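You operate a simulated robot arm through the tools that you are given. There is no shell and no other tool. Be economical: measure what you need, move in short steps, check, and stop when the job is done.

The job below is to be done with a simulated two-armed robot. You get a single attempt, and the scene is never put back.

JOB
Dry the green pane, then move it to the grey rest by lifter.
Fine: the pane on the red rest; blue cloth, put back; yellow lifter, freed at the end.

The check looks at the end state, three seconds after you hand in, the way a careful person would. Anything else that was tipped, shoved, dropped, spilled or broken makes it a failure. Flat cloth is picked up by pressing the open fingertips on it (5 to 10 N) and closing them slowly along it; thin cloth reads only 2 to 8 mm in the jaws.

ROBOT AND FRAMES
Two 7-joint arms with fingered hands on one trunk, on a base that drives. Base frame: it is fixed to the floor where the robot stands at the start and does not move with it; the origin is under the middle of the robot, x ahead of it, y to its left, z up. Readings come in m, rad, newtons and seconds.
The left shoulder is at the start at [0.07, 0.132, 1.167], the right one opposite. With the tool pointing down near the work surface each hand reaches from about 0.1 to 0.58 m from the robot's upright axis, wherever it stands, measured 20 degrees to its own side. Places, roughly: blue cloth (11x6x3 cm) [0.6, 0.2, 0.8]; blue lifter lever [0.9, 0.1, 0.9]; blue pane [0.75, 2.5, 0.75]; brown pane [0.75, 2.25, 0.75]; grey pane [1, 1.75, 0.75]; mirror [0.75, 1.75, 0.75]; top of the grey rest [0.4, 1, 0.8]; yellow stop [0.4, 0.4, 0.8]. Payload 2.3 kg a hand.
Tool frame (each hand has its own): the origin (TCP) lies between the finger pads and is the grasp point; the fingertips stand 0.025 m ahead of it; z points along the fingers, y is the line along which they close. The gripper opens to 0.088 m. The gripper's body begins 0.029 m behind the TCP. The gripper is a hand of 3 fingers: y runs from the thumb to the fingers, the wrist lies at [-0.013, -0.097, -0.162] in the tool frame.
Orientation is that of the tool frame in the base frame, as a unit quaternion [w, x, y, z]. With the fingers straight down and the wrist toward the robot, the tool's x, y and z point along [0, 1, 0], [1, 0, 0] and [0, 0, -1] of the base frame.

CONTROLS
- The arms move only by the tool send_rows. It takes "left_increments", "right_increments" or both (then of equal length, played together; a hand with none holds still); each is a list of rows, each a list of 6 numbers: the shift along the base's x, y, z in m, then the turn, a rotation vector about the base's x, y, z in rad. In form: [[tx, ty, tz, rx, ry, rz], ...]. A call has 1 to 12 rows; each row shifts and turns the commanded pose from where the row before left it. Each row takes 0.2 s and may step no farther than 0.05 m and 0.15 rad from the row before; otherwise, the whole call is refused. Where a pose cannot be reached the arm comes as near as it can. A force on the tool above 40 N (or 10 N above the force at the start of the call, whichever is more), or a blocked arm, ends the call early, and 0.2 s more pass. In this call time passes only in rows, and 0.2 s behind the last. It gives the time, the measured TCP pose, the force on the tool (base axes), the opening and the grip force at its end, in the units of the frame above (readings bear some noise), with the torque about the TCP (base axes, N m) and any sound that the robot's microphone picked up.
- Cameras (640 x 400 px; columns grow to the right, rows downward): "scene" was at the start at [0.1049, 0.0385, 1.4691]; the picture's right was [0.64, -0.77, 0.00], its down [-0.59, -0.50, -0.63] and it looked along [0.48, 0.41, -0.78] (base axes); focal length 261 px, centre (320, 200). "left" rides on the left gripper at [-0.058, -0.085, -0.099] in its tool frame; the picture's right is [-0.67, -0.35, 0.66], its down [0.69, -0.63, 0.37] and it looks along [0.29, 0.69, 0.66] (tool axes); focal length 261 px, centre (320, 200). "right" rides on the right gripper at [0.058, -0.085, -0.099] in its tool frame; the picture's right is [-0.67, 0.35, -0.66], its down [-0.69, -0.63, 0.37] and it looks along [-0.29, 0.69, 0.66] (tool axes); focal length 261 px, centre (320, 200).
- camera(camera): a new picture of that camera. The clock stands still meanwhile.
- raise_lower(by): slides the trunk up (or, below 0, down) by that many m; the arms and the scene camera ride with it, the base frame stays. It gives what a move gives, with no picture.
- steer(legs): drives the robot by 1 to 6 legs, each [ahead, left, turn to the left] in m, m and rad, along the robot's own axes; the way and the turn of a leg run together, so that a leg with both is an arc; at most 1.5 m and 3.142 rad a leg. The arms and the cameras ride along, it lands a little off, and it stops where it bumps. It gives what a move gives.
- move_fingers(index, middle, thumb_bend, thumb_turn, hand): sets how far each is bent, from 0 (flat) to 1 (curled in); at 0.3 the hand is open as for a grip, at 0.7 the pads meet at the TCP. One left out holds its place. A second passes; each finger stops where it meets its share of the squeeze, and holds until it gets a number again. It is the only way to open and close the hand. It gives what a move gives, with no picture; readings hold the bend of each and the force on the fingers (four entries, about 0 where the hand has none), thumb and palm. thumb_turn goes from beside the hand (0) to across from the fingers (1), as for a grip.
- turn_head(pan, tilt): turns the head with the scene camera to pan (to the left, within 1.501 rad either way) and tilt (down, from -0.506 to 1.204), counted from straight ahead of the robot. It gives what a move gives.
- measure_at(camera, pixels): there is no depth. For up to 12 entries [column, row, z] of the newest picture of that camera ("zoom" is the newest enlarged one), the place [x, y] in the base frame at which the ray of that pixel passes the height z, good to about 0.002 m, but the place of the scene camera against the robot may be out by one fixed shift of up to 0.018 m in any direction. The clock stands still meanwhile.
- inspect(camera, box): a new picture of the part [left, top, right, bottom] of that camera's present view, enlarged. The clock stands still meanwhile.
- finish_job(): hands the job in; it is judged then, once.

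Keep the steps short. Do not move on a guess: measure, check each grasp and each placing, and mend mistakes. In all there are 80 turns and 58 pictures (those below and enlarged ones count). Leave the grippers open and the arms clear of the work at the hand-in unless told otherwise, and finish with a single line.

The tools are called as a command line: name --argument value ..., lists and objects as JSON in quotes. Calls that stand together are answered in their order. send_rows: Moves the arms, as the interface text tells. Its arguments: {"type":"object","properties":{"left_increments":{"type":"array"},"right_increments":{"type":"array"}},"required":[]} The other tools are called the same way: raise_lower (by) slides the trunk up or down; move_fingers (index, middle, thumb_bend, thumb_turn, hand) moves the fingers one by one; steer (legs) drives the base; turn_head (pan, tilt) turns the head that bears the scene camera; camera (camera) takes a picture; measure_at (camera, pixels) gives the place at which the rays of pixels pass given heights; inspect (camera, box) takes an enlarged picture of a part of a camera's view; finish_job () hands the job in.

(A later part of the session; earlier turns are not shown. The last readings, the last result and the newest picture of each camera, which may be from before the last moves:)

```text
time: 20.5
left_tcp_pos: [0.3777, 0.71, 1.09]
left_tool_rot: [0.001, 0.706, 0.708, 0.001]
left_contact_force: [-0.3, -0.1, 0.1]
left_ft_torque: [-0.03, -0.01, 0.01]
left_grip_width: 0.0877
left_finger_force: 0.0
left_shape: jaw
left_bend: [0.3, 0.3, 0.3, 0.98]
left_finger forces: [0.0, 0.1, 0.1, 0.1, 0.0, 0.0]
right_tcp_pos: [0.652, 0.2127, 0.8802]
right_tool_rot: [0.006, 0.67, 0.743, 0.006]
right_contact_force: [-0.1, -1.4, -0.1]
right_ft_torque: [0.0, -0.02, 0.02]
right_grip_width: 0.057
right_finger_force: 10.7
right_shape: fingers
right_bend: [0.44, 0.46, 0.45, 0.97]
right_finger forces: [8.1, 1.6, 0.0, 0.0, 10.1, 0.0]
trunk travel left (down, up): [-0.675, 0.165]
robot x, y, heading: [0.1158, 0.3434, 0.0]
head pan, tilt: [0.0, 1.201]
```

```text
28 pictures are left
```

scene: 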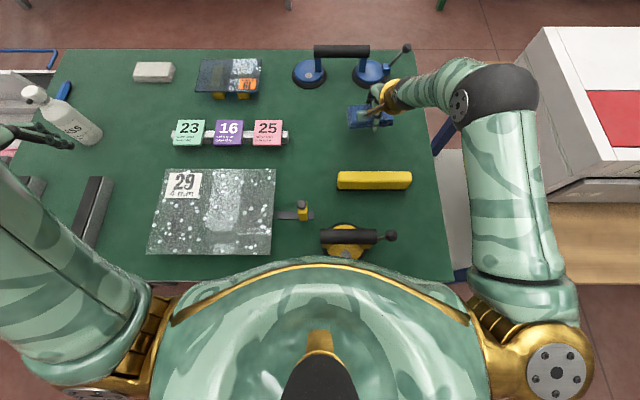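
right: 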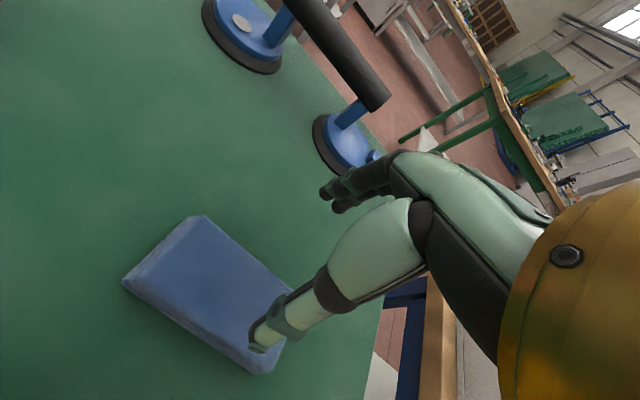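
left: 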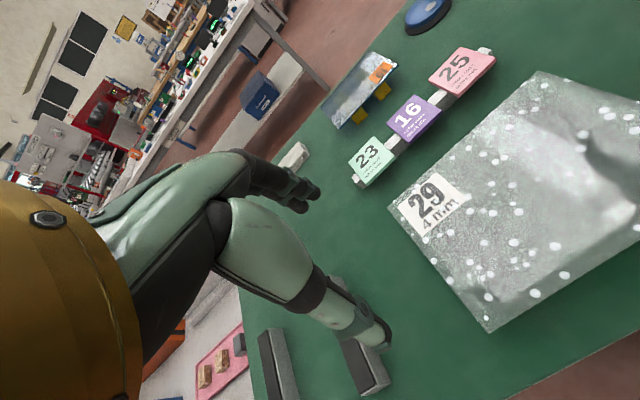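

The cloth is in the hand. Next I'll measure the pane corners at plausible top heights, then raise the hand and drive left so the right arm covers the pane.

measure_at --camera "scene" --pixels '[[276, 168, 0.83], [272, 255, 0.83], [146, 253, 0.83], [165, 169, 0.83], [303, 204, 0.85], [348, 237, 0.88], [391, 236, 0.88], [410, 172, 0.82], [337, 172, 0.82], [104, 177, 0.83], [88, 180, 0.83], [69, 244, 0.83]]'

send_rows --right_increments '[[-0.03, 0, 0.03, 0, 0, -0.05], [-0.03, 0, 0.03, 0, 0, -0.05], [-0.04, 0, 0.02, 0, 0, 0], [-0.04, 0, 0, 0, 0, 0]]'

steer --legs '[[0, 0.31, 0]]'

camera --camera "scene"

camera --camera "right"

```text
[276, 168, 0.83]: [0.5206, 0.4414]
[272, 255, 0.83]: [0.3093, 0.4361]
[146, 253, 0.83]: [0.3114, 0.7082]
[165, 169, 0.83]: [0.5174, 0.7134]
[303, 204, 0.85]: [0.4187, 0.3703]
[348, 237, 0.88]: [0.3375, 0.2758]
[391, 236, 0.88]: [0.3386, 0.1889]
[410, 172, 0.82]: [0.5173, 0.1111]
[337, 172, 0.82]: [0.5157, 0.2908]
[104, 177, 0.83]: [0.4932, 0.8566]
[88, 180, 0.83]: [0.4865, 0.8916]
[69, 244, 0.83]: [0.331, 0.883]
```

```text
time: 21.5
left_tcp_pos: [0.3791, 0.7094, 1.0896]
left_tool_rot: [0.0, 0.706, 0.708, 0.001]
left_contact_force: [-0.4, -0.3, -0.4]
left_ft_torque: [-0.02, -0.05, 0.03]
left_grip_width: 0.0875
left_finger_force: 0.1
left_shape: jaw
left_bend: [0.3, 0.3, 0.3, 0.98]
left_finger forces: [0.0, 0.0, 0.0, 0.0, 0.0, 0.1]
right_tcp_pos: [0.513, 0.2081, 0.965]
right_tool_rot: [0.005, 0.706, 0.708, 0.008]
right_contact_force: [0.1, 0.1, -0.1]
right_ft_torque: [0.02, -0.01, -0.04]
right_grip_width: 0.0566
right_finger_force: 9.9
right_shape: fingers
right_bend: [0.44, 0.46, 0.45, 0.97]
right_finger forces: [8.0, 1.6, 0.0, 0.1, 9.8, 0.1]
trunk travel left (down, up): [-0.675, 0.165]
robot x, y, heading: [0.1141, 0.3417, 0.003]
head pan, tilt: [0.0, 1.201]
```

```text
time: 23.6
left_tcp_pos: [0.3834, 1.0146, 1.0911]
left_tool_rot: [-0.001, 0.708, 0.706, 0.001]
left_contact_force: [-0.3, 0.0, -0.2]
left_ft_torque: [-0.01, -0.02, 0.03]
left_grip_width: 0.0875
left_finger_force: 0.0
left_shape: jaw
left_bend: [0.3, 0.3, 0.3, 0.98]
left_finger forces: [0.0, 0.0, 0.1, 0.0, 0.0, 0.1]
right_tcp_pos: [0.5132, 0.5115, 0.9633]
right_tool_rot: [0.005, 0.709, 0.705, 0.008]
right_contact_force: [-0.8, 0.0, -0.7]
right_ft_torque: [-0.03, -0.01, -0.03]
right_grip_width: 0.0571
right_finger_force: 9.9
right_shape: fingers
right_bend: [0.44, 0.46, 0.45, 0.97]
right_finger forces: [7.9, 1.7, 0.0, 0.0, 9.9, 0.1]
trunk travel left (down, up): [-0.675, 0.165]
robot x, y, heading: [0.1118, 0.6476, -0.005]
head pan, tilt: [0.0, 1.201]
```

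```text
27 pictures are left
```

scene: 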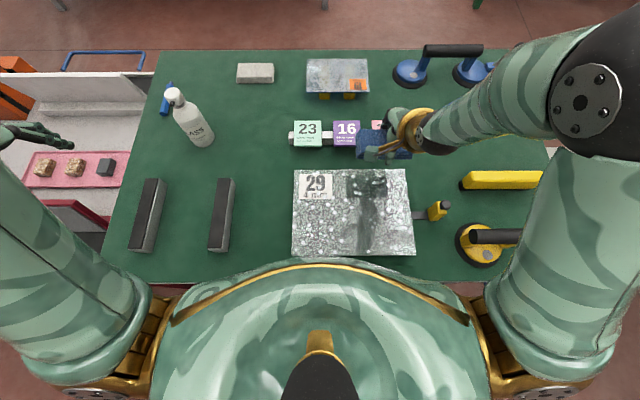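

```text
26 pictures are left
```

right: 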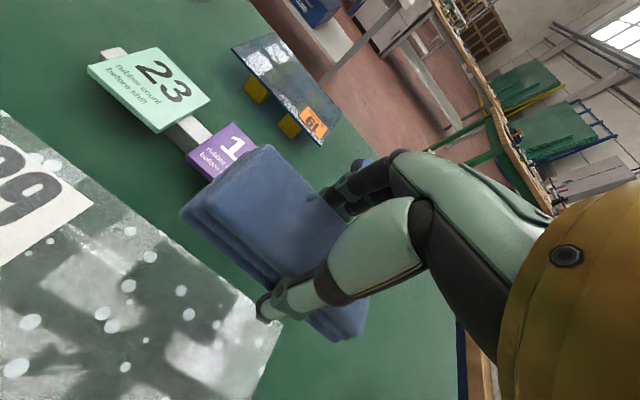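

I'll measure the pane's corners from this view at two heights, plus its far-right corner in the right view.

measure_at --camera "scene" --pixels '[[297, 170, 0.83], [407, 169, 0.83], [416, 255, 0.83], [291, 254, 0.83], [297, 170, 0.85], [416, 255, 0.85], [438, 206, 0.85], [235, 179, 0.83], [210, 250, 0.83], [164, 180, 0.83], [131, 249, 0.83]]'

measure_at --camera "right" --pixels '[[284, 325, 0.83], [284, 325, 0.85], [0, 112, 0.83], [250, 400, 0.83], [163, 233, 0.83], [163, 233, 0.85]]'

```text
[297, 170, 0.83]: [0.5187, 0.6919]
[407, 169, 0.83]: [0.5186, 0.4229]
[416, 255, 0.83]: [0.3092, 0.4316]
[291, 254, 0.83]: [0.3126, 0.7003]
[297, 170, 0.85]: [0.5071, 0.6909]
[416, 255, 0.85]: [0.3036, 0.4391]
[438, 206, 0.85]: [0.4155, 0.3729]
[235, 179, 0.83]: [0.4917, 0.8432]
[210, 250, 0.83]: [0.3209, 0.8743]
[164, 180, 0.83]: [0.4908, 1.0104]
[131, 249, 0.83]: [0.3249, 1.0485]
```

```text
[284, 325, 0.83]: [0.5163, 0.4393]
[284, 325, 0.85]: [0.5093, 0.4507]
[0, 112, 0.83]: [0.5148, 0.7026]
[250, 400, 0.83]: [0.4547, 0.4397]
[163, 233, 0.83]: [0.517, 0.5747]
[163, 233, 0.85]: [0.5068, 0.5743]
```

The pane spans x ≈ 0.31–0.516 and y ≈ 0.437–0.707. I'll bring the cloth over the far-right part at (0.488, 0.492) and lower in small steps until it touches.

send_rows --right_increments '[[-0.025, -0.02, -0.02, 0, 0, 0], [0, 0, -0.04, 0, 0, 0], [0, 0, -0.02, 0, 0, 0], [0, 0, -0.005, 0, 0, 0], [0, 0, -0.005, 0, 0, 0]]'

```text
time: 24.8
left_tcp_pos: [0.3836, 1.0153, 1.0897]
left_tool_rot: [0.0, 0.708, 0.706, 0.001]
left_contact_force: [0.3, 0.5, -0.6]
left_ft_torque: [0.0, 0.0, -0.03]
left_grip_width: 0.0875
left_finger_force: 0.1
left_shape: jaw
left_bend: [0.3, 0.3, 0.3, 0.98]
left_finger forces: [0.0, 0.0, 0.0, 0.1, 0.1, 0.0]
right_tcp_pos: [0.4868, 0.4925, 0.8745]
right_tool_rot: [0.005, 0.71, 0.705, 0.007]
right_contact_force: [0.7, 0.9, -0.2]
right_ft_torque: [-0.01, -0.01, -0.01]
right_grip_width: 0.0568
right_finger_force: 9.5
right_shape: fingers
right_bend: [0.44, 0.46, 0.45, 0.97]
right_finger forces: [7.9, 1.7, 0.0, 0.1, 9.5, 0.0]
trunk travel left (down, up): [-0.675, 0.165]
robot x, y, heading: [0.1166, 0.6463, -0.001]
head pan, tilt: [0.0, 1.201]
```

No contact yet at TCP 0.8745. I'll step down 4 mm at a time.

send_rows --right_increments '[[0, 0, -0.005, 0, 0, 0], [0, 0, -0.005, 0, 0, 0]]'

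send_rows --right_increments '[[0, 0, -0.004, 0, 0, 0]]'

send_rows --right_increments '[[0, 0, -0.003, 0, 0, 0]]'

```text
time: 25.4
left_tcp_pos: [0.3806, 1.0163, 1.0908]
left_tool_rot: [0.002, 0.708, 0.706, 0.001]
left_contact_force: [0.1, -0.2, 0.6]
left_ft_torque: [0.01, 0.03, -0.02]
left_grip_width: 0.0877
left_finger_force: 0.0
left_shape: jaw
left_bend: [0.3, 0.3, 0.3, 0.98]
left_finger forces: [0.1, 0.0, 0.0, 0.0, 0.0, 0.0]
right_tcp_pos: [0.4898, 0.4952, 0.8713]
right_tool_rot: [0.013, 0.709, 0.705, 0.015]
right_contact_force: [0.9, -0.2, 25.3]
right_ft_torque: [0.07, 1.19, -0.01]
right_grip_width: 0.0586
right_finger_force: 20.2
right_shape: fingers
right_bend: [0.45, 0.47, 0.43, 0.98]
right_finger forces: [5.7, 1.1, 0.1, 0.0, 33.5, 0.1]
trunk travel left (down, up): [-0.675, 0.165]
robot x, y, heading: [0.118, 0.6521, -0.003]
head pan, tilt: [0.0, 1.201]
stopped in row 2 (right hand): the force on the tool passed its limit (the readings are from after the stop); the commanded pose is now the measured one
```

```text
time: 25.7
left_tcp_pos: [0.3809, 1.0174, 1.0918]
left_tool_rot: [0.002, 0.709, 0.705, 0.002]
left_contact_force: [0.4, 0.6, 0.4]
left_ft_torque: [0.04, 0.0, 0.01]
left_grip_width: 0.0873
left_finger_force: 0.0
left_shape: jaw
left_bend: [0.3, 0.3, 0.3, 0.98]
left_finger forces: [0.0, 0.1, 0.1, 0.1, 0.0, 0.0]
right_tcp_pos: [0.4919, 0.4945, 0.8708]
right_tool_rot: [0.017, 0.709, 0.705, 0.018]
right_contact_force: [-0.5, -1.3, 22.9]
right_ft_torque: [0.01, 1.14, 0.01]
right_grip_width: 0.0593
right_finger_force: 16.9
right_shape: fingers
right_bend: [0.46, 0.47, 0.41, 0.98]
right_finger forces: [4.8, 0.7, 0.0, 0.0, 29.0, 0.0]
trunk travel left (down, up): [-0.675, 0.165]
robot x, y, heading: [0.1134, 0.6474, -0.006]
head pan, tilt: [0.0, 1.201]
stopped in row 1 (right hand): the force on the tool passed its limit (the readings are from after the stop); the commanded pose is now the measured one
```

```text
time: 26.1
left_tcp_pos: [0.3794, 1.0163, 1.0906]
left_tool_rot: [0.003, 0.709, 0.705, 0.001]
left_contact_force: [0.2, 0.3, -1.2]
left_ft_torque: [-0.01, 0.02, 0.0]
left_grip_width: 0.0872
left_finger_force: 0.2
left_shape: jaw
left_bend: [0.3, 0.3, 0.3, 0.98]
left_finger forces: [0.0, 0.0, 0.1, 0.0, 0.0, 0.0]
right_tcp_pos: [0.4932, 0.4938, 0.871]
right_tool_rot: [0.019, 0.709, 0.704, 0.022]
right_contact_force: [-1.7, -0.8, 25.3]
right_ft_torque: [0.07, 1.24, 0.08]
right_grip_width: 0.0601
right_finger_force: 16.6
right_shape: fingers
right_bend: [0.47, 0.47, 0.4, 0.98]
right_finger forces: [4.1, 0.4, 0.0, 0.1, 29.3, 0.0]
trunk travel left (down, up): [-0.675, 0.165]
robot x, y, heading: [0.1163, 0.6509, -0.005]
head pan, tilt: [0.0, 1.201]
stopped in row 1 (right hand): the force on the tool passed its limit (the readings are from after the stop); the commanded pose is now the measured one
```

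The contact is hard and on the thumb side, so the thumb tip touches the glass first, with the pane top at about z 0.845. I'll back off 15 mm and look at how the cloth sits in the hand.

send_rows --right_increments '[[0, 0, 0.02, 0, 0, 0]]'

inspect --camera "scene" --box '[320, 120, 464, 210]'

camera --camera "right"

```text
time: 26.5
left_tcp_pos: [0.3836, 1.0148, 1.09]
left_tool_rot: [0.0, 0.709, 0.706, 0.001]
left_contact_force: [0.3, -0.8, 0.5]
left_ft_torque: [-0.01, 0.02, 0.03]
left_grip_width: 0.0877
left_finger_force: 0.2
left_shape: jaw
left_bend: [0.3, 0.3, 0.3, 0.98]
left_finger forces: [0.0, 0.0, 0.1, 0.0, 0.1, 0.0]
right_tcp_pos: [0.4962, 0.4898, 0.8889]
right_tool_rot: [0.016, 0.71, 0.704, 0.019]
right_contact_force: [-0.3, 0.6, -1.1]
right_ft_torque: [0.0, 0.01, -0.01]
right_grip_width: 0.0567
right_finger_force: 10.2
right_shape: fingers
right_bend: [0.45, 0.46, 0.44, 0.97]
right_finger forces: [8.0, 1.7, 0.1, 0.1, 10.0, 0.0]
trunk travel left (down, up): [-0.675, 0.165]
robot x, y, heading: [0.1163, 0.6497, -0.007]
head pan, tilt: [0.0, 1.201]
```

```text
4.44 times, centred on (392, 165) of scene
```

zoom: 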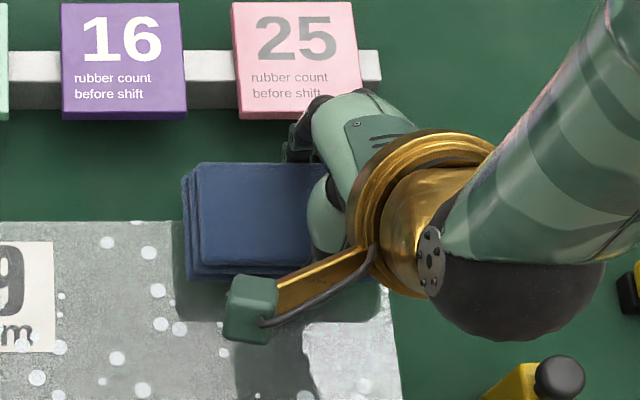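

```text
24 pictures are left
```

right: 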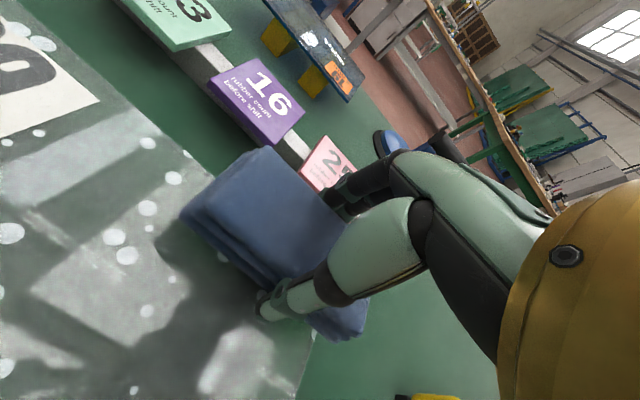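

The hand picked up a slight tilt with the thumb side low. I'll turn +0.12 rad about y to level the cloth, move fully over the pane at (0.44, 0.51), and lower gently.

send_rows --right_increments '[[-0.028, 0.01, 0.005, 0, 0.12, 0], [-0.028, 0.005, 0, 0, 0, 0], [0, 0, -0.008, 0, 0, 0], [0, 0, -0.006, 0, 0, 0]]'

send_rows --right_increments '[[0, 0, -0.004, 0, 0, 0]]'

send_rows --right_increments '[[0, 0, -0.002, 0, 0, 0]]'

```text
time: 27.5
left_tcp_pos: [0.3831, 1.0159, 1.0903]
left_tool_rot: [0.0, 0.708, 0.706, 0.0]
left_contact_force: [-0.7, 0.3, 0.3]
left_ft_torque: [0.01, -0.03, 0.02]
left_grip_width: 0.0879
left_finger_force: 0.1
left_shape: jaw
left_bend: [0.3, 0.3, 0.3, 0.98]
left_finger forces: [0.0, 0.0, 0.1, 0.0, 0.0, 0.0]
right_tcp_pos: [0.4417, 0.5076, 0.8789]
right_tool_rot: [-0.026, 0.71, 0.703, -0.023]
right_contact_force: [0.4, 0.7, 0.2]
right_ft_torque: [0.0, 0.0, 0.0]
right_grip_width: 0.0566
right_finger_force: 9.5
right_shape: fingers
right_bend: [0.45, 0.46, 0.44, 0.97]
right_finger forces: [8.0, 1.6, 0.0, 0.0, 9.7, 0.1]
trunk travel left (down, up): [-0.675, 0.165]
robot x, y, heading: [0.1159, 0.6471, -0.005]
head pan, tilt: [0.0, 1.201]
```

```text
time: 27.9
left_tcp_pos: [0.3823, 1.0164, 1.0897]
left_tool_rot: [0.001, 0.708, 0.706, 0.001]
left_contact_force: [0.5, 0.4, 1.0]
left_ft_torque: [0.01, 0.01, 0.01]
left_grip_width: 0.0876
left_finger_force: 0.0
left_shape: jaw
left_bend: [0.3, 0.3, 0.3, 0.98]
left_finger forces: [0.0, 0.0, 0.0, 0.1, 0.0, 0.1]
right_tcp_pos: [0.4407, 0.5081, 0.8765]
right_tool_rot: [-0.024, 0.71, 0.703, -0.023]
right_contact_force: [0.4, -0.6, 6.0]
right_ft_torque: [-0.06, -0.21, 0.02]
right_grip_width: 0.0566
right_finger_force: 12.6
right_shape: fingers
right_bend: [0.45, 0.46, 0.44, 0.97]
right_finger forces: [7.9, 8.0, 0.0, 0.1, 9.8, 0.1]
trunk travel left (down, up): [-0.675, 0.165]
robot x, y, heading: [0.1189, 0.6535, -0.007]
head pan, tilt: [0.0, 1.201]
```

```text
time: 28.3
left_tcp_pos: [0.381, 1.0162, 1.0899]
left_tool_rot: [0.002, 0.709, 0.706, 0.0]
left_contact_force: [-0.1, -0.6, -0.7]
left_ft_torque: [-0.01, 0.0, -0.02]
left_grip_width: 0.0876
left_finger_force: 0.1
left_shape: jaw
left_bend: [0.3, 0.3, 0.3, 0.98]
left_finger forces: [0.0, 0.0, 0.1, 0.0, 0.1, 0.0]
right_tcp_pos: [0.4404, 0.5085, 0.8766]
right_tool_rot: [-0.023, 0.71, 0.704, -0.021]
right_contact_force: [2.2, -0.9, 18.0]
right_ft_torque: [-0.18, -0.62, 0.0]
right_grip_width: 0.0567
right_finger_force: 18.9
right_shape: fingers
right_bend: [0.44, 0.44, 0.45, 0.97]
right_finger forces: [8.3, 19.2, 0.1, 0.0, 9.7, 0.1]
trunk travel left (down, up): [-0.675, 0.165]
robot x, y, heading: [0.1153, 0.6497, -0.004]
head pan, tilt: [0.0, 1.201]
```

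Now the middle fingertip touches first. The tips are flush with the cloth's bottom, so I'll regrip higher: set the cloth on the pane, open slightly, rise 9 mm and close again.

send_rows --right_increments '[[0, 0, 0.002, 0, -0.06, 0]]'

move_fingers --hand "right" --index 0.37 --middle 0.37 --thumb_bend 0.37

send_rows --right_increments '[[0, 0, 0.01, 0, 0, 0]]'

move_fingers --hand "right" --index 0.54 --middle 0.54 --thumb_bend 0.52

inspect --camera "right" --box '[130, 130, 400, 390]'

```text
time: 28.7
left_tcp_pos: [0.3836, 1.0143, 1.0898]
left_tool_rot: [0.0, 0.709, 0.706, 0.0]
left_contact_force: [0.4, 0.4, 0.6]
left_ft_torque: [-0.02, -0.01, 0.01]
left_grip_width: 0.0878
left_finger_force: 0.1
left_shape: jaw
left_bend: [0.3, 0.3, 0.3, 0.98]
left_finger forces: [0.0, 0.0, 0.0, 0.1, 0.0, 0.1]
right_tcp_pos: [0.4418, 0.5068, 0.8748]
right_tool_rot: [-0.006, 0.71, 0.704, -0.003]
right_contact_force: [-0.1, -0.3, 0.1]
right_ft_torque: [-0.01, 0.0, -0.03]
right_grip_width: 0.0564
right_finger_force: 10.4
right_shape: fingers
right_bend: [0.44, 0.46, 0.45, 0.97]
right_finger forces: [8.0, 2.9, 0.1, 0.0, 9.8, 0.0]
trunk travel left (down, up): [-0.675, 0.165]
robot x, y, heading: [0.112, 0.6492, -0.004]
head pan, tilt: [0.0, 1.201]
```

```text
time: 29.7
left_tcp_pos: [0.384, 1.015, 1.0898]
left_tool_rot: [0.001, 0.708, 0.706, 0.0]
left_contact_force: [-0.1, 0.3, -0.4]
left_ft_torque: [0.01, 0.03, -0.03]
left_grip_width: 0.0874
left_finger_force: 0.0
left_shape: jaw
left_bend: [0.3, 0.3, 0.3, 0.98]
left_finger forces: [0.0, 0.0, 0.0, 0.0, 0.0, 0.1]
right_tcp_pos: [0.4406, 0.5069, 0.8767]
right_tool_rot: [-0.004, 0.71, 0.704, -0.001]
right_contact_force: [-0.7, -0.2, -0.3]
right_ft_torque: [0.01, 0.01, -0.01]
right_grip_width: 0.0695
right_finger_force: 0.0
right_shape: fingers
right_bend: [0.37, 0.37, 0.37, 0.97]
right_finger forces: [0.0, 0.0, 0.0, 0.0, 0.0, 0.0]
trunk travel left (down, up): [-0.675, 0.165]
robot x, y, heading: [0.1156, 0.6492, -0.004]
head pan, tilt: [0.0, 1.201]
```

```text
time: 30.1
left_tcp_pos: [0.3823, 1.0155, 1.0899]
left_tool_rot: [0.0, 0.709, 0.706, 0.0]
left_contact_force: [0.3, 0.0, -0.1]
left_ft_torque: [0.0, -0.02, 0.02]
left_grip_width: 0.0876
left_finger_force: 0.1
left_shape: jaw
left_bend: [0.3, 0.3, 0.3, 0.98]
left_finger forces: [0.0, 0.0, 0.1, 0.0, 0.0, 0.0]
right_tcp_pos: [0.4444, 0.5071, 0.8856]
right_tool_rot: [-0.004, 0.71, 0.704, -0.002]
right_contact_force: [-0.4, -0.2, -0.2]
right_ft_torque: [0.0, -0.01, -0.02]
right_grip_width: 0.0693
right_finger_force: 0.1
right_shape: fingers
right_bend: [0.37, 0.37, 0.37, 0.97]
right_finger forces: [0.0, 0.1, 0.0, 0.0, 0.0, 0.0]
right hand out of reach, approached as far as the arm can: row 1
trunk travel left (down, up): [-0.675, 0.165]
robot x, y, heading: [0.1113, 0.6478, -0.004]
head pan, tilt: [0.0, 1.201]
```

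```text
time: 31.1
left_tcp_pos: [0.3833, 1.0151, 1.0897]
left_tool_rot: [0.0, 0.708, 0.706, 0.0]
left_contact_force: [-0.3, -0.2, -0.3]
left_ft_torque: [0.03, 0.01, 0.01]
left_grip_width: 0.0876
left_finger_force: 0.2
left_shape: jaw
left_bend: [0.3, 0.3, 0.3, 0.98]
left_finger forces: [0.0, 0.0, 0.0, 0.1, 0.1, 0.0]
right_tcp_pos: [0.4436, 0.5074, 0.8845]
right_tool_rot: [-0.004, 0.71, 0.704, -0.001]
right_contact_force: [2.6, 0.7, 2.5]
right_ft_torque: [0.01, -0.06, -0.01]
right_grip_width: 0.054
right_finger_force: 8.6
right_shape: fingers
right_bend: [0.47, 0.49, 0.44, 0.97]
right_finger forces: [4.7, 4.5, 0.0, 0.1, 8.1, 0.0]
trunk travel left (down, up): [-0.675, 0.165]
robot x, y, heading: [0.1182, 0.649, -0.009]
head pan, tilt: [0.0, 1.201]
```

```text
1.54 times, centred on (265, 260) of right
```

zoom: 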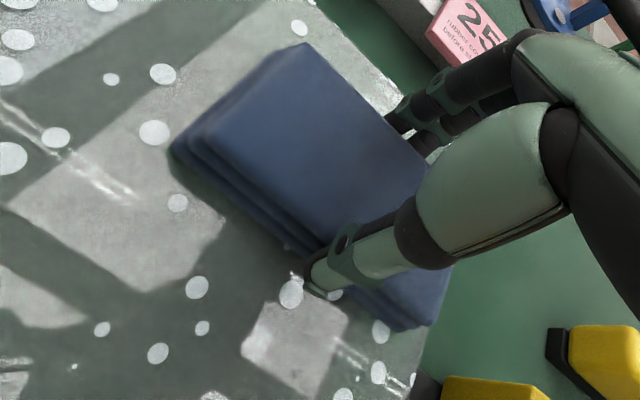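

I regripped with about 8 N on each side. The arm is folded close to a limit, so I'll lift 2.5 cm and back the base up 0.10 m to wipe with more room.

send_rows --right_increments '[[0.02, 0, 0.025, 0, 0, 0]]'

steer --legs '[[-0.11, 0, 0.0]]'

send_rows --right_increments '[[0.04, -0.004, 0, 0, 0, 0], [0.04, 0, 0, 0, 0, 0], [0.04, 0, -0.01, 0, 0, 0], [0, 0, -0.008, 0, 0, 0]]'

```text
time: 31.5
left_tcp_pos: [0.3822, 1.0142, 1.09]
left_tool_rot: [0.001, 0.708, 0.706, 0.001]
left_contact_force: [0.2, 0.7, 0.2]
left_ft_torque: [0.0, -0.01, 0.0]
left_grip_width: 0.0876
left_finger_force: 0.1
left_shape: jaw
left_bend: [0.3, 0.3, 0.3, 0.98]
left_finger forces: [0.0, 0.0, 0.0, 0.1, 0.0, 0.0]
right_tcp_pos: [0.4665, 0.5043, 0.9091]
right_tool_rot: [-0.005, 0.709, 0.705, -0.001]
right_contact_force: [0.8, -0.4, -0.8]
right_ft_torque: [-0.01, -0.01, 0.03]
right_grip_width: 0.054
right_finger_force: 8.4
right_shape: fingers
right_bend: [0.47, 0.49, 0.44, 0.97]
right_finger forces: [4.3, 4.0, 0.1, 0.1, 8.4, 0.1]
trunk travel left (down, up): [-0.675, 0.165]
robot x, y, heading: [0.116, 0.6487, -0.007]
head pan, tilt: [0.0, 1.201]
```

```text
time: 32.7
left_tcp_pos: [0.2745, 1.0161, 1.0891]
left_tool_rot: [0.0, 0.708, 0.706, 0.0]
left_contact_force: [0.1, 0.3, 0.0]
left_ft_torque: [-0.04, 0.02, -0.01]
left_grip_width: 0.0878
left_finger_force: 0.1
left_shape: jaw
left_bend: [0.3, 0.3, 0.3, 0.98]
left_finger forces: [0.0, 0.1, 0.0, 0.1, 0.0, 0.0]
right_tcp_pos: [0.3595, 0.5046, 0.909]
right_tool_rot: [-0.005, 0.709, 0.705, -0.002]
right_contact_force: [0.2, -0.9, -0.2]
right_ft_torque: [-0.02, 0.04, 0.03]
right_grip_width: 0.0537
right_finger_force: 8.0
right_shape: fingers
right_bend: [0.47, 0.49, 0.44, 0.97]
right_finger forces: [4.5, 4.0, 0.0, 0.0, 8.5, 0.1]
trunk travel left (down, up): [-0.675, 0.165]
robot x, y, heading: [0.0033, 0.6488, -0.003]
head pan, tilt: [0.0, 1.201]
```

```text
time: 33.7
left_tcp_pos: [0.2733, 1.0159, 1.0901]
left_tool_rot: [0.0, 0.709, 0.705, 0.0]
left_contact_force: [-0.9, -0.5, 0.3]
left_ft_torque: [0.03, 0.02, 0.02]
left_grip_width: 0.0876
left_finger_force: 0.0
left_shape: jaw
left_bend: [0.3, 0.3, 0.3, 0.98]
left_finger forces: [0.0, 0.0, 0.0, 0.0, 0.0, 0.0]
right_tcp_pos: [0.4778, 0.5005, 0.8905]
right_tool_rot: [-0.005, 0.71, 0.704, -0.002]
right_contact_force: [0.6, 0.0, 0.0]
right_ft_torque: [0.0, -0.04, 0.03]
right_grip_width: 0.054
right_finger_force: 8.2
right_shape: fingers
right_bend: [0.47, 0.49, 0.44, 0.97]
right_finger forces: [4.3, 3.9, 0.0, 0.0, 8.3, 0.1]
trunk travel left (down, up): [-0.675, 0.165]
robot x, y, heading: [0.0033, 0.6512, -0.005]
head pan, tilt: [0.0, 1.201]
```

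I'm over the far-right area and will descend in 3 mm steps to find cloth contact.

send_rows --right_increments '[[0, 0, -0.004, 0, 0, 0], [0, 0, -0.002, 0, 0, 0]]'

send_rows --right_increments '[[0, 0, -0.002, 0, 0, 0]]'

```text
time: 34.3
left_tcp_pos: [0.2716, 1.0159, 1.0902]
left_tool_rot: [0.001, 0.709, 0.705, 0.001]
left_contact_force: [-0.6, -0.2, 0.6]
left_ft_torque: [0.01, -0.03, 0.0]
left_grip_width: 0.0877
left_finger_force: 0.0
left_shape: jaw
left_bend: [0.3, 0.3, 0.3, 0.98]
left_finger forces: [0.0, 0.0, 0.0, 0.1, 0.0, 0.1]
right_tcp_pos: [0.478, 0.4999, 0.8849]
right_tool_rot: [-0.003, 0.711, 0.704, 0.0]
right_contact_force: [2.3, -0.9, 6.8]
right_ft_torque: [0.01, -0.09, 0.02]
right_grip_width: 0.054
right_finger_force: 8.5
right_shape: fingers
right_bend: [0.47, 0.49, 0.44, 0.97]
right_finger forces: [5.0, 4.5, 0.0, 0.1, 8.1, 0.0]
trunk travel left (down, up): [-0.675, 0.165]
robot x, y, heading: [0.0033, 0.6501, -0.004]
head pan, tilt: [0.0, 1.201]
```

```text
time: 34.7
left_tcp_pos: [0.2719, 1.0171, 1.0902]
left_tool_rot: [0.0, 0.708, 0.706, 0.0]
left_contact_force: [-0.3, 0.1, 0.8]
left_ft_torque: [0.01, 0.03, -0.02]
left_grip_width: 0.0875
left_finger_force: 0.2
left_shape: jaw
left_bend: [0.3, 0.3, 0.3, 0.98]
left_finger forces: [0.0, 0.0, 0.1, 0.0, 0.0, 0.0]
right_tcp_pos: [0.4772, 0.5004, 0.8838]
right_tool_rot: [-0.003, 0.71, 0.704, 0.0]
right_contact_force: [4.7, -1.9, 13.3]
right_ft_torque: [-0.05, -0.16, -0.01]
right_grip_width: 0.0538
right_finger_force: 9.0
right_shape: fingers
right_bend: [0.47, 0.49, 0.44, 0.97]
right_finger forces: [5.9, 5.3, 0.0, 0.0, 7.1, 0.0]
trunk travel left (down, up): [-0.675, 0.165]
robot x, y, heading: [0.0053, 0.6484, -0.009]
head pan, tilt: [0.0, 1.201]
```

The cloth now bears on the glass at 7–13 N with low torque. I'll ease off to about 7 N, stroke left, step 4.5 cm nearer, and stroke back.

send_rows --right_increments '[[0.005, 0, 0.0015, 0, 0, 0], [0, 0.038, 0, 0, 0, 0], [0, 0.038, 0, 0, 0, 0], [0, 0.038, 0, 0, 0, 0], [0, 0.038, 0, 0, 0, 0], [-0.045, 0, 0, 0, 0, 0], [0, -0.038, 0, 0, 0, 0], [0, -0.038, 0, 0, 0, 0], [0, -0.038, 0, 0, 0, 0], [0, -0.038, 0, 0, 0, 0]]'

camera --camera "scene"

```text
time: 36.9
left_tcp_pos: [0.2727, 1.0145, 1.0898]
left_tool_rot: [-0.001, 0.708, 0.706, 0.0]
left_contact_force: [0.4, 0.0, 1.1]
left_ft_torque: [0.04, 0.03, 0.0]
left_grip_width: 0.0874
left_finger_force: 0.0
left_shape: jaw
left_bend: [0.3, 0.3, 0.3, 0.98]
left_finger forces: [0.0, 0.0, 0.1, 0.1, 0.1, 0.1]
right_tcp_pos: [0.4389, 0.4886, 0.8882]
right_tool_rot: [-0.006, 0.71, 0.704, -0.001]
right_contact_force: [0.1, -0.1, -0.5]
right_ft_torque: [-0.02, 0.02, 0.02]
right_grip_width: 0.0536
right_finger_force: 7.3
right_shape: fingers
right_bend: [0.48, 0.5, 0.43, 0.97]
right_finger forces: [4.1, 3.6, 0.1, 0.0, 7.4, 0.0]
right hand out of reach, approached as far as the arm can: row 4
trunk travel left (down, up): [-0.675, 0.165]
robot x, y, heading: [0.002, 0.6512, 0.0]
head pan, tilt: [0.0, 1.201]
```

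```text
22 pictures are left
```

scene: 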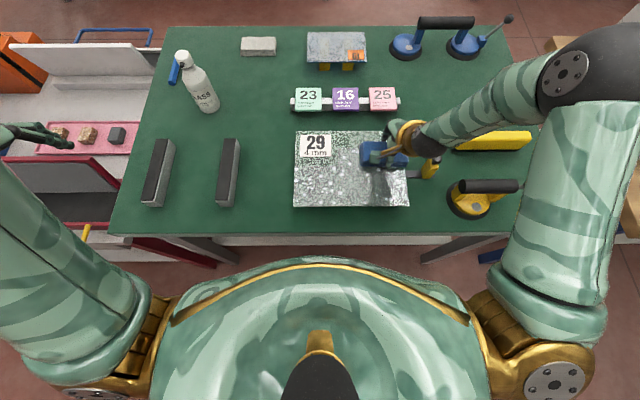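

The right arm ran short of reach at the pane's left side. I'll lift a little, drive left 0.12 m, and return the cloth to the far-right start.

send_rows --right_increments '[[0, 0, 0.02, 0, 0, 0]]'

steer --legs '[[0, 0.12, 0.0]]'

send_rows --right_increments '[[0.022, -0.036, 0, 0, 0, 0], [0.022, -0.036, 0, 0, 0, 0], [0, -0.036, 0, 0, 0, 0], [0, 0, -0.018, 0, 0, 0]]'

```text
time: 37.3
left_tcp_pos: [0.2714, 1.0161, 1.0899]
left_tool_rot: [0.001, 0.708, 0.706, 0.0]
left_contact_force: [0.5, 0.7, 0.6]
left_ft_torque: [-0.02, 0.01, -0.01]
left_grip_width: 0.0875
left_finger_force: 0.1
left_shape: jaw
left_bend: [0.3, 0.3, 0.3, 0.98]
left_finger forces: [0.1, 0.1, 0.0, 0.1, 0.0, 0.1]
right_tcp_pos: [0.4399, 0.4904, 0.9079]
right_tool_rot: [-0.005, 0.71, 0.704, -0.002]
right_contact_force: [0.6, -0.9, 0.1]
right_ft_torque: [0.01, 0.0, -0.02]
right_grip_width: 0.0536
right_finger_force: 7.8
right_shape: fingers
right_bend: [0.48, 0.5, 0.43, 0.97]
right_finger forces: [4.0, 3.6, 0.1, 0.0, 7.5, 0.1]
trunk travel left (down, up): [-0.675, 0.165]
robot x, y, heading: [0.0032, 0.6483, -0.003]
head pan, tilt: [0.0, 1.201]
```

```text
time: 38.6
left_tcp_pos: [0.2759, 1.1352, 1.0912]
left_tool_rot: [0.0, 0.71, 0.704, 0.001]
left_contact_force: [-0.9, 0.6, 0.0]
left_ft_torque: [0.01, -0.05, 0.01]
left_grip_width: 0.0877
left_finger_force: 0.2
left_shape: jaw
left_bend: [0.3, 0.3, 0.3, 0.98]
left_finger forces: [0.1, 0.0, 0.0, 0.0, 0.0, 0.0]
right_tcp_pos: [0.4403, 0.6095, 0.9071]
right_tool_rot: [-0.005, 0.711, 0.703, -0.001]
right_contact_force: [0.5, -0.6, -1.3]
right_ft_torque: [-0.01, 0.02, -0.01]
right_grip_width: 0.0535
right_finger_force: 8.0
right_shape: fingers
right_bend: [0.48, 0.5, 0.43, 0.97]
right_finger forces: [4.0, 3.4, 0.0, 0.0, 7.5, 0.0]
trunk travel left (down, up): [-0.675, 0.165]
robot x, y, heading: [0.0045, 0.7702, -0.01]
head pan, tilt: [0.0, 1.201]
```

```text
time: 39.6
left_tcp_pos: [0.2767, 1.1368, 1.0893]
left_tool_rot: [0.0, 0.71, 0.704, 0.0]
left_contact_force: [0.7, 0.4, 0.5]
left_ft_torque: [-0.01, 0.03, 0.03]
left_grip_width: 0.0877
left_finger_force: 0.0
left_shape: jaw
left_bend: [0.3, 0.3, 0.3, 0.98]
left_finger forces: [0.0, 0.0, 0.0, 0.1, 0.0, 0.0]
right_tcp_pos: [0.4843, 0.5028, 0.8869]
right_tool_rot: [-0.005, 0.712, 0.703, -0.003]
right_contact_force: [-0.9, 0.4, 0.4]
right_ft_torque: [-0.01, 0.02, 0.03]
right_grip_width: 0.0537
right_finger_force: 7.1
right_shape: fingers
right_bend: [0.48, 0.5, 0.43, 0.97]
right_finger forces: [3.9, 3.4, 0.0, 0.0, 7.3, 0.0]
trunk travel left (down, up): [-0.675, 0.165]
robot x, y, heading: [0.0082, 0.7752, -0.011]
head pan, tilt: [0.0, 1.201]
```

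I'll lower 4 mm to press, then stroke left, step near, and stroke right.

send_rows --right_increments '[[0, 0, -0.004, 0, 0, 0], [0, 0.038, 0, 0, 0, 0], [0, 0.038, 0, 0, 0, 0], [0, 0.038, 0, 0, 0, 0], [0, 0.036, 0, 0, 0, 0], [-0.04, 0, 0, 0, 0, 0], [0, -0.038, 0, 0, 0, 0], [0, -0.038, 0, 0, 0, 0], [0, -0.038, 0, 0, 0, 0], [0, -0.036, 0, 0, 0, 0]]'

camera --camera "scene"

```text
time: 41.8
left_tcp_pos: [0.2758, 1.1353, 1.09]
left_tool_rot: [0.001, 0.71, 0.704, 0.001]
left_contact_force: [-0.1, -0.1, -0.6]
left_ft_torque: [0.01, -0.01, 0.0]
left_grip_width: 0.0877
left_finger_force: 0.2
left_shape: jaw
left_bend: [0.3, 0.3, 0.3, 0.98]
left_finger forces: [0.1, 0.1, 0.0, 0.1, 0.1, 0.0]
right_tcp_pos: [0.4429, 0.5048, 0.8839]
right_tool_rot: [-0.005, 0.711, 0.703, -0.002]
right_contact_force: [1.4, -0.1, 1.2]
right_ft_torque: [-0.02, -0.06, 0.02]
right_grip_width: 0.0532
right_finger_force: 7.7
right_shape: fingers
right_bend: [0.48, 0.5, 0.44, 0.97]
right_finger forces: [4.1, 3.7, 0.0, 0.1, 7.4, 0.0]
trunk travel left (down, up): [-0.675, 0.165]
robot x, y, heading: [0.0063, 0.7739, -0.008]
head pan, tilt: [0.0, 1.201]
```

```text
21 pictures are left
```

scene: 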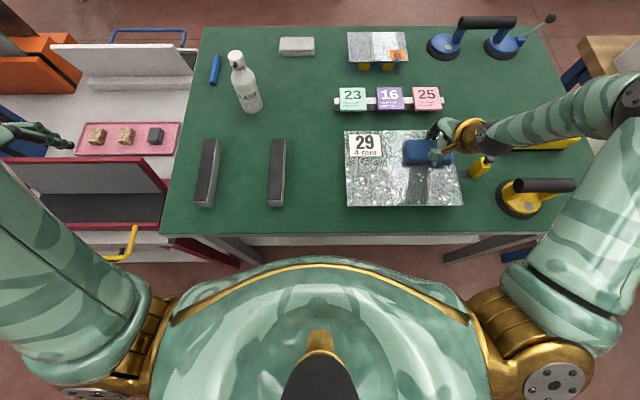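

No trouble, though the force is only about 1 N, so I'll press 1.5 mm more and do the next two strokes.

send_rows --right_increments '[[0, 0, -0.0015, 0, 0, 0], [-0.04, 0, 0, 0, 0, 0], [0, 0.038, 0, 0, 0, 0], [0, 0.038, 0, 0, 0, 0], [0, 0.038, 0, 0, 0, 0], [0, 0.036, 0, 0, 0, 0], [-0.04, 0, 0, 0, 0, 0], [0, -0.038, 0, 0, 0, 0], [0, -0.038, 0, 0, 0, 0], [0, -0.038, 0, 0, 0, 0], [0, -0.036, 0, 0, 0, 0]]'

inspect --camera "scene" --box '[330, 115, 490, 215]'

```text
time: 44.2
left_tcp_pos: [0.2757, 1.1365, 1.0896]
left_tool_rot: [0.0, 0.711, 0.704, 0.001]
left_contact_force: [0.3, -0.1, -0.3]
left_ft_torque: [0.04, -0.02, -0.04]
left_grip_width: 0.0876
left_finger_force: 0.0
left_shape: jaw
left_bend: [0.3, 0.3, 0.3, 0.98]
left_finger forces: [0.0, 0.0, 0.0, 0.0, 0.0, 0.1]
right_tcp_pos: [0.3606, 0.5031, 0.8846]
right_tool_rot: [-0.005, 0.711, 0.703, -0.002]
right_contact_force: [-0.2, 0.2, -0.4]
right_ft_torque: [-0.01, -0.01, -0.02]
right_grip_width: 0.0534
right_finger_force: 7.9
right_shape: fingers
right_bend: [0.48, 0.5, 0.44, 0.96]
right_finger forces: [4.0, 3.4, 0.1, 0.1, 7.3, 0.0]
trunk travel left (down, up): [-0.675, 0.165]
robot x, y, heading: [0.0078, 0.7717, -0.011]
head pan, tilt: [0.0, 1.201]
```

```text
4.00 times, centred on (410, 165) of scene
```

zoom: 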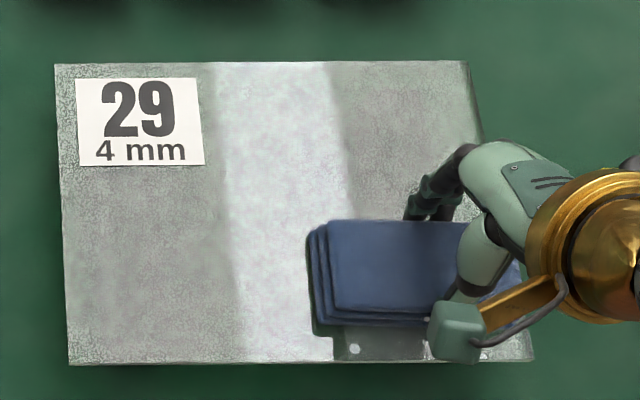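

Most drops are gone; a few are left near the front edge around zoom (355, 350). I'll press 2.5 mm more and wipe the front strip both ways.

send_rows --right_increments '[[-0.026, 0, 0, 0, 0, 0], [0, 0, -0.003, 0, 0, 0], [0, 0.038, 0, 0, 0, 0], [0, 0.038, 0, 0, 0, 0], [0, 0.038, 0, 0, 0, 0], [0, 0.036, 0, 0, 0, 0], [0.02, 0, 0, 0, 0, 0], [0, -0.038, 0, 0, 0, 0], [0, -0.038, 0, 0, 0, 0], [0, -0.038, 0, 0, 0, 0], [0, -0.036, 0, 0, 0, 0], [-0.02, 0, 0, 0, 0, 0]]'

```text
time: 46.8
left_tcp_pos: [0.2763, 1.1385, 1.0907]
left_tool_rot: [0.0, 0.71, 0.705, 0.001]
left_contact_force: [-0.3, -0.1, 1.4]
left_ft_torque: [0.01, -0.04, -0.01]
left_grip_width: 0.0876
left_finger_force: 0.0
left_shape: jaw
left_bend: [0.3, 0.3, 0.3, 0.98]
left_finger forces: [0.0, 0.1, 0.0, 0.0, 0.1, 0.1]
right_tcp_pos: [0.3349, 0.5045, 0.8823]
right_tool_rot: [-0.004, 0.712, 0.702, -0.003]
right_contact_force: [0.8, -1.7, 3.4]
right_ft_torque: [0.0, -0.05, -0.01]
right_grip_width: 0.0534
right_finger_force: 8.5
right_shape: fingers
right_bend: [0.48, 0.5, 0.44, 0.97]
right_finger forces: [4.8, 4.2, 0.0, 0.0, 8.0, 0.1]
trunk travel left (down, up): [-0.675, 0.165]
robot x, y, heading: [0.0051, 0.7703, -0.015]
head pan, tilt: [0.0, 1.201]
```

3.4 N pressed. I'll go back over the pane with a second pass, working away from me, pressing slightly more.

send_rows --right_increments '[[0.04, 0, -0.001, 0, 0, 0], [0, 0.038, 0, 0, 0, 0], [0, 0.038, 0, 0, 0, 0], [0, 0.038, 0, 0, 0, 0], [0, 0.036, 0, 0, 0, 0], [0.04, 0, 0, 0, 0, 0], [0, -0.038, 0, 0, 0, 0], [0, -0.038, 0, 0, 0, 0], [0, -0.038, 0, 0, 0, 0], [0, -0.036, 0, 0, 0, 0]]'

send_rows --right_increments '[[0.04, 0, 0, 0, 0, 0], [0, 0.038, 0, 0, 0, 0], [0, 0.038, 0, 0, 0, 0], [0, 0.038, 0, 0, 0, 0], [0, 0.036, 0, 0, 0, 0], [0.03, 0, 0, 0, 0, 0], [0, -0.038, 0, 0, 0, 0], [0, -0.038, 0, 0, 0, 0], [0, -0.038, 0, 0, 0, 0], [0, -0.036, 0, 0, 0, 0], [0, 0, 0.04, 0, 0, 0]]'

send_rows --right_increments '[[0.02, -0.02, 0.03, 0, 0, 0], [0.03, -0.03, 0.02, 0, 0, 0], [0.03, -0.03, 0, 0, 0, 0]]'

inspect --camera "scene" --box '[320, 105, 496, 215]'

```text
time: 49.0
left_tcp_pos: [0.2746, 1.137, 1.0899]
left_tool_rot: [0.001, 0.71, 0.704, 0.0]
left_contact_force: [0.4, -0.5, -0.5]
left_ft_torque: [0.01, -0.02, 0.0]
left_grip_width: 0.0876
left_finger_force: 0.1
left_shape: jaw
left_bend: [0.3, 0.3, 0.3, 0.98]
left_finger forces: [0.1, 0.1, 0.0, 0.1, 0.0, 0.0]
right_tcp_pos: [0.4174, 0.5037, 0.8798]
right_tool_rot: [-0.004, 0.711, 0.703, -0.001]
right_contact_force: [0.7, 1.2, 5.2]
right_ft_torque: [0.03, 0.05, 0.02]
right_grip_width: 0.0537
right_finger_force: 8.6
right_shape: fingers
right_bend: [0.48, 0.5, 0.44, 0.96]
right_finger forces: [5.0, 3.5, 0.0, 0.0, 8.5, 0.0]
trunk travel left (down, up): [-0.675, 0.165]
robot x, y, heading: [0.0044, 0.7721, -0.009]
head pan, tilt: [0.0, 1.201]
```

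```text
time: 51.4
left_tcp_pos: [0.2753, 1.1369, 1.0892]
left_tool_rot: [0.001, 0.71, 0.704, 0.0]
left_contact_force: [-0.4, 0.2, -0.7]
left_ft_torque: [0.01, 0.01, 0.02]
left_grip_width: 0.0876
left_finger_force: 0.1
left_shape: jaw
left_bend: [0.3, 0.3, 0.3, 0.98]
left_finger forces: [0.1, 0.0, 0.1, 0.0, 0.0, 0.0]
right_tcp_pos: [0.4852, 0.5004, 0.918]
right_tool_rot: [-0.004, 0.711, 0.703, -0.003]
right_contact_force: [0.4, -0.5, 0.2]
right_ft_torque: [0.01, -0.03, 0.0]
right_grip_width: 0.0538
right_finger_force: 8.8
right_shape: fingers
right_bend: [0.48, 0.5, 0.44, 0.96]
right_finger forces: [4.9, 3.6, 0.1, 0.0, 8.8, 0.0]
trunk travel left (down, up): [-0.675, 0.165]
robot x, y, heading: [0.0069, 0.7755, -0.011]
head pan, tilt: [0.0, 1.201]
```

```text
time: 52.2
left_tcp_pos: [0.2788, 1.1347, 1.0901]
left_tool_rot: [-0.001, 0.71, 0.704, 0.0]
left_contact_force: [0.7, 0.2, 0.1]
left_ft_torque: [0.01, 0.01, -0.03]
left_grip_width: 0.0874
left_finger_force: 0.0
left_shape: jaw
left_bend: [0.3, 0.3, 0.3, 0.98]
left_finger forces: [0.0, 0.1, 0.0, 0.0, 0.0, 0.0]
right_tcp_pos: [0.5688, 0.4235, 0.9668]
right_tool_rot: [-0.007, 0.711, 0.703, -0.003]
right_contact_force: [-0.8, -0.1, 0.1]
right_ft_torque: [0.02, -0.02, 0.02]
right_grip_width: 0.0535
right_finger_force: 8.6
right_shape: fingers
right_bend: [0.48, 0.5, 0.44, 0.96]
right_finger forces: [4.6, 3.6, 0.1, 0.0, 8.2, 0.1]
trunk travel left (down, up): [-0.675, 0.165]
robot x, y, heading: [0.0045, 0.7691, -0.009]
head pan, tilt: [0.0, 1.201]
```

```text
3.64 times, centred on (408, 160) of scene
```

zoom: 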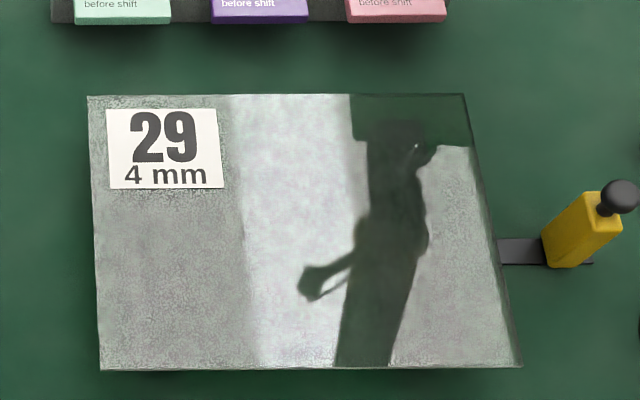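

The pane looks dry, with no drops left. The cloth's original spot, corrected for the true table height, is about (0.60, 0.22). I'll bring the hand to the right offset, then drive back right and ahead.

send_rows --right_increments '[[-0.011, 0.041, 0.005, 0, 0, 0], [-0.011, 0.041, 0.005, 0, 0, 0], [-0.011, 0.041, 0, 0, 0, 0], [-0.011, 0.041, 0, 0, 0, 0], [-0.011, 0.041, 0, 0, 0, 0]]'

steer --legs '[[0, -0.41, 0.01], [0.085, 0, 0]]'

camera --camera "scene"

```text
time: 53.4
left_tcp_pos: [0.2765, 1.1382, 1.0899]
left_tool_rot: [0.001, 0.71, 0.704, 0.0]
left_contact_force: [0.1, 0.6, 0.0]
left_ft_torque: [-0.03, -0.03, 0.0]
left_grip_width: 0.0874
left_finger_force: 0.0
left_shape: jaw
left_bend: [0.3, 0.3, 0.3, 0.98]
left_finger forces: [0.0, 0.1, 0.1, 0.1, 0.1, 0.0]
right_tcp_pos: [0.5148, 0.6301, 0.9779]
right_tool_rot: [-0.003, 0.711, 0.703, -0.002]
right_contact_force: [0.4, -0.5, -0.2]
right_ft_torque: [0.0, 0.02, 0.0]
right_grip_width: 0.0531
right_finger_force: 8.4
right_shape: fingers
right_bend: [0.48, 0.5, 0.44, 0.97]
right_finger forces: [4.5, 3.5, 0.0, 0.0, 8.0, 0.0]
trunk travel left (down, up): [-0.675, 0.165]
robot x, y, heading: [0.0042, 0.7714, -0.009]
head pan, tilt: [0.0, 1.201]
```

```text
time: 56.7
left_tcp_pos: [0.3515, 0.7181, 1.091]
left_tool_rot: [0.002, 0.707, 0.707, 0.001]
left_contact_force: [0.1, -0.3, 0.1]
left_ft_torque: [-0.02, 0.01, -0.01]
left_grip_width: 0.0876
left_finger_force: 0.1
left_shape: jaw
left_bend: [0.3, 0.3, 0.3, 0.98]
left_finger forces: [0.1, 0.1, 0.0, 0.0, 0.0, 0.2]
right_tcp_pos: [0.5967, 0.211, 0.9805]
right_tool_rot: [-0.004, 0.709, 0.705, -0.001]
right_contact_force: [0.3, -0.3, 0.0]
right_ft_torque: [0.0, -0.01, 0.01]
right_grip_width: 0.0533
right_finger_force: 8.0
right_shape: fingers
right_bend: [0.48, 0.5, 0.44, 0.97]
right_finger forces: [4.5, 3.4, 0.0, 0.0, 8.1, 0.1]
trunk travel left (down, up): [-0.675, 0.165]
robot x, y, heading: [0.0867, 0.3504, -0.0]
head pan, tilt: [0.0, 1.201]
```

```text
18 pictures are left
```

scene: 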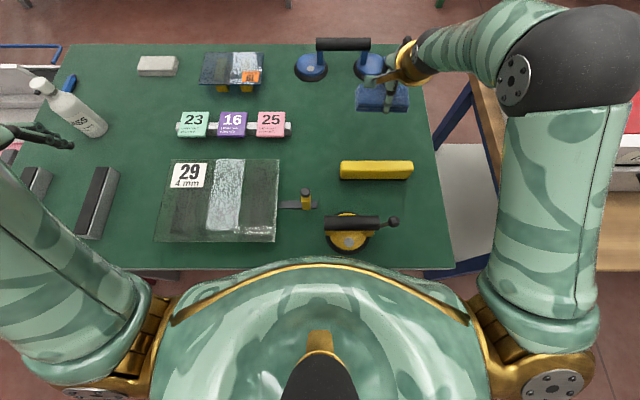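

The hand is over the spot and the pane looks clear. I'll lower the cloth to just above the table, TCP 0.84.

send_rows --right_increments '[[0.004, 0.009, -0.03, 0, 0, 0], [0, 0, -0.04, 0, 0, 0], [0, 0, -0.04, 0, 0, 0], [0, 0, -0.026, 0, 0, 0], [0, 0, -0.006, 0, 0, 0]]'

inspect --camera "scene" --box '[150, 90, 450, 277]'

```text
time: 57.9
left_tcp_pos: [0.355, 0.7189, 1.0885]
left_tool_rot: [-0.001, 0.708, 0.706, -0.001]
left_contact_force: [0.0, 0.2, 0.5]
left_ft_torque: [-0.03, -0.03, 0.0]
left_grip_width: 0.0875
left_finger_force: 0.0
left_shape: jaw
left_bend: [0.3, 0.3, 0.3, 0.98]
left_finger forces: [0.0, 0.1, 0.0, 0.0, 0.0, 0.1]
right_tcp_pos: [0.6047, 0.2194, 0.836]
right_tool_rot: [-0.004, 0.709, 0.705, -0.002]
right_contact_force: [-0.4, 0.4, -0.5]
right_ft_torque: [0.02, 0.01, -0.06]
right_grip_width: 0.0532
right_finger_force: 7.5
right_shape: fingers
right_bend: [0.48, 0.5, 0.44, 0.97]
right_finger forces: [4.5, 3.4, 0.0, 0.0, 7.8, 0.0]
trunk travel left (down, up): [-0.675, 0.165]
robot x, y, heading: [0.087, 0.3542, 0.0]
head pan, tilt: [0.0, 1.201]
```

```text
2.13 times, centred on (300, 184) of scene
```

zoom: 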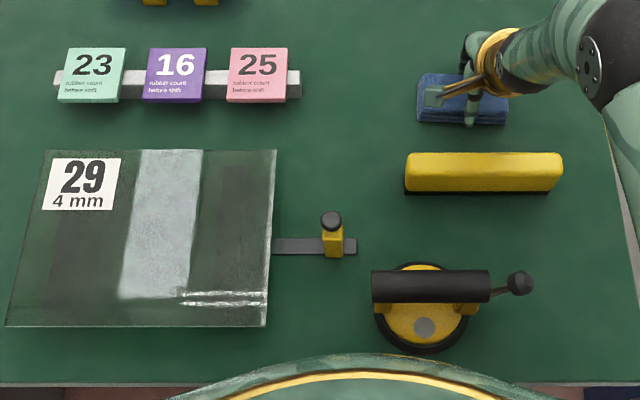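

The cloth hovers just above the table. I see a light streak on the pane around zoom (230, 297), possibly a wet remnant. I'll zoom in on it before letting the cloth go.

inspect --camera "scene" --box '[216, 200, 296, 250]'

measure_at --camera "scene" --pixels '[[237, 229, 0.845], [275, 229, 0.845], [257, 223, 0.845], [257, 233, 0.845], [279, 160, 0.845], [275, 242, 0.845], [156, 242, 0.845], [173, 160, 0.845]]'

```text
8.00 times, centred on (256, 225) of scene
```

zoom: 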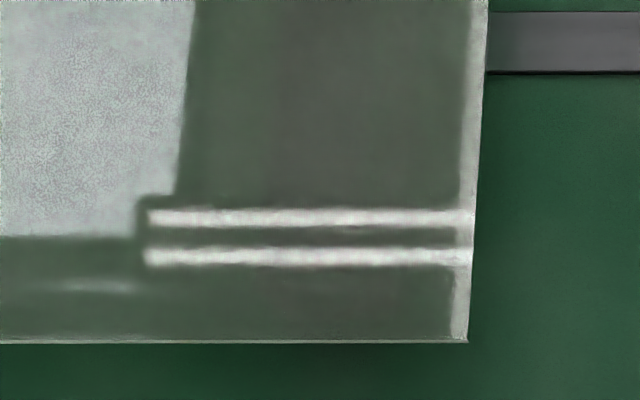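

```text
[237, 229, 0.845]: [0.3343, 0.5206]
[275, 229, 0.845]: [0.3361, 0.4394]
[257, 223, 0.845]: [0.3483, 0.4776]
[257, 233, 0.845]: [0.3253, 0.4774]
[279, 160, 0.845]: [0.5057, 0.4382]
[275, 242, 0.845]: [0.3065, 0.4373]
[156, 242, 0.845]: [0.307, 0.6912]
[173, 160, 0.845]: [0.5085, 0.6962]
```

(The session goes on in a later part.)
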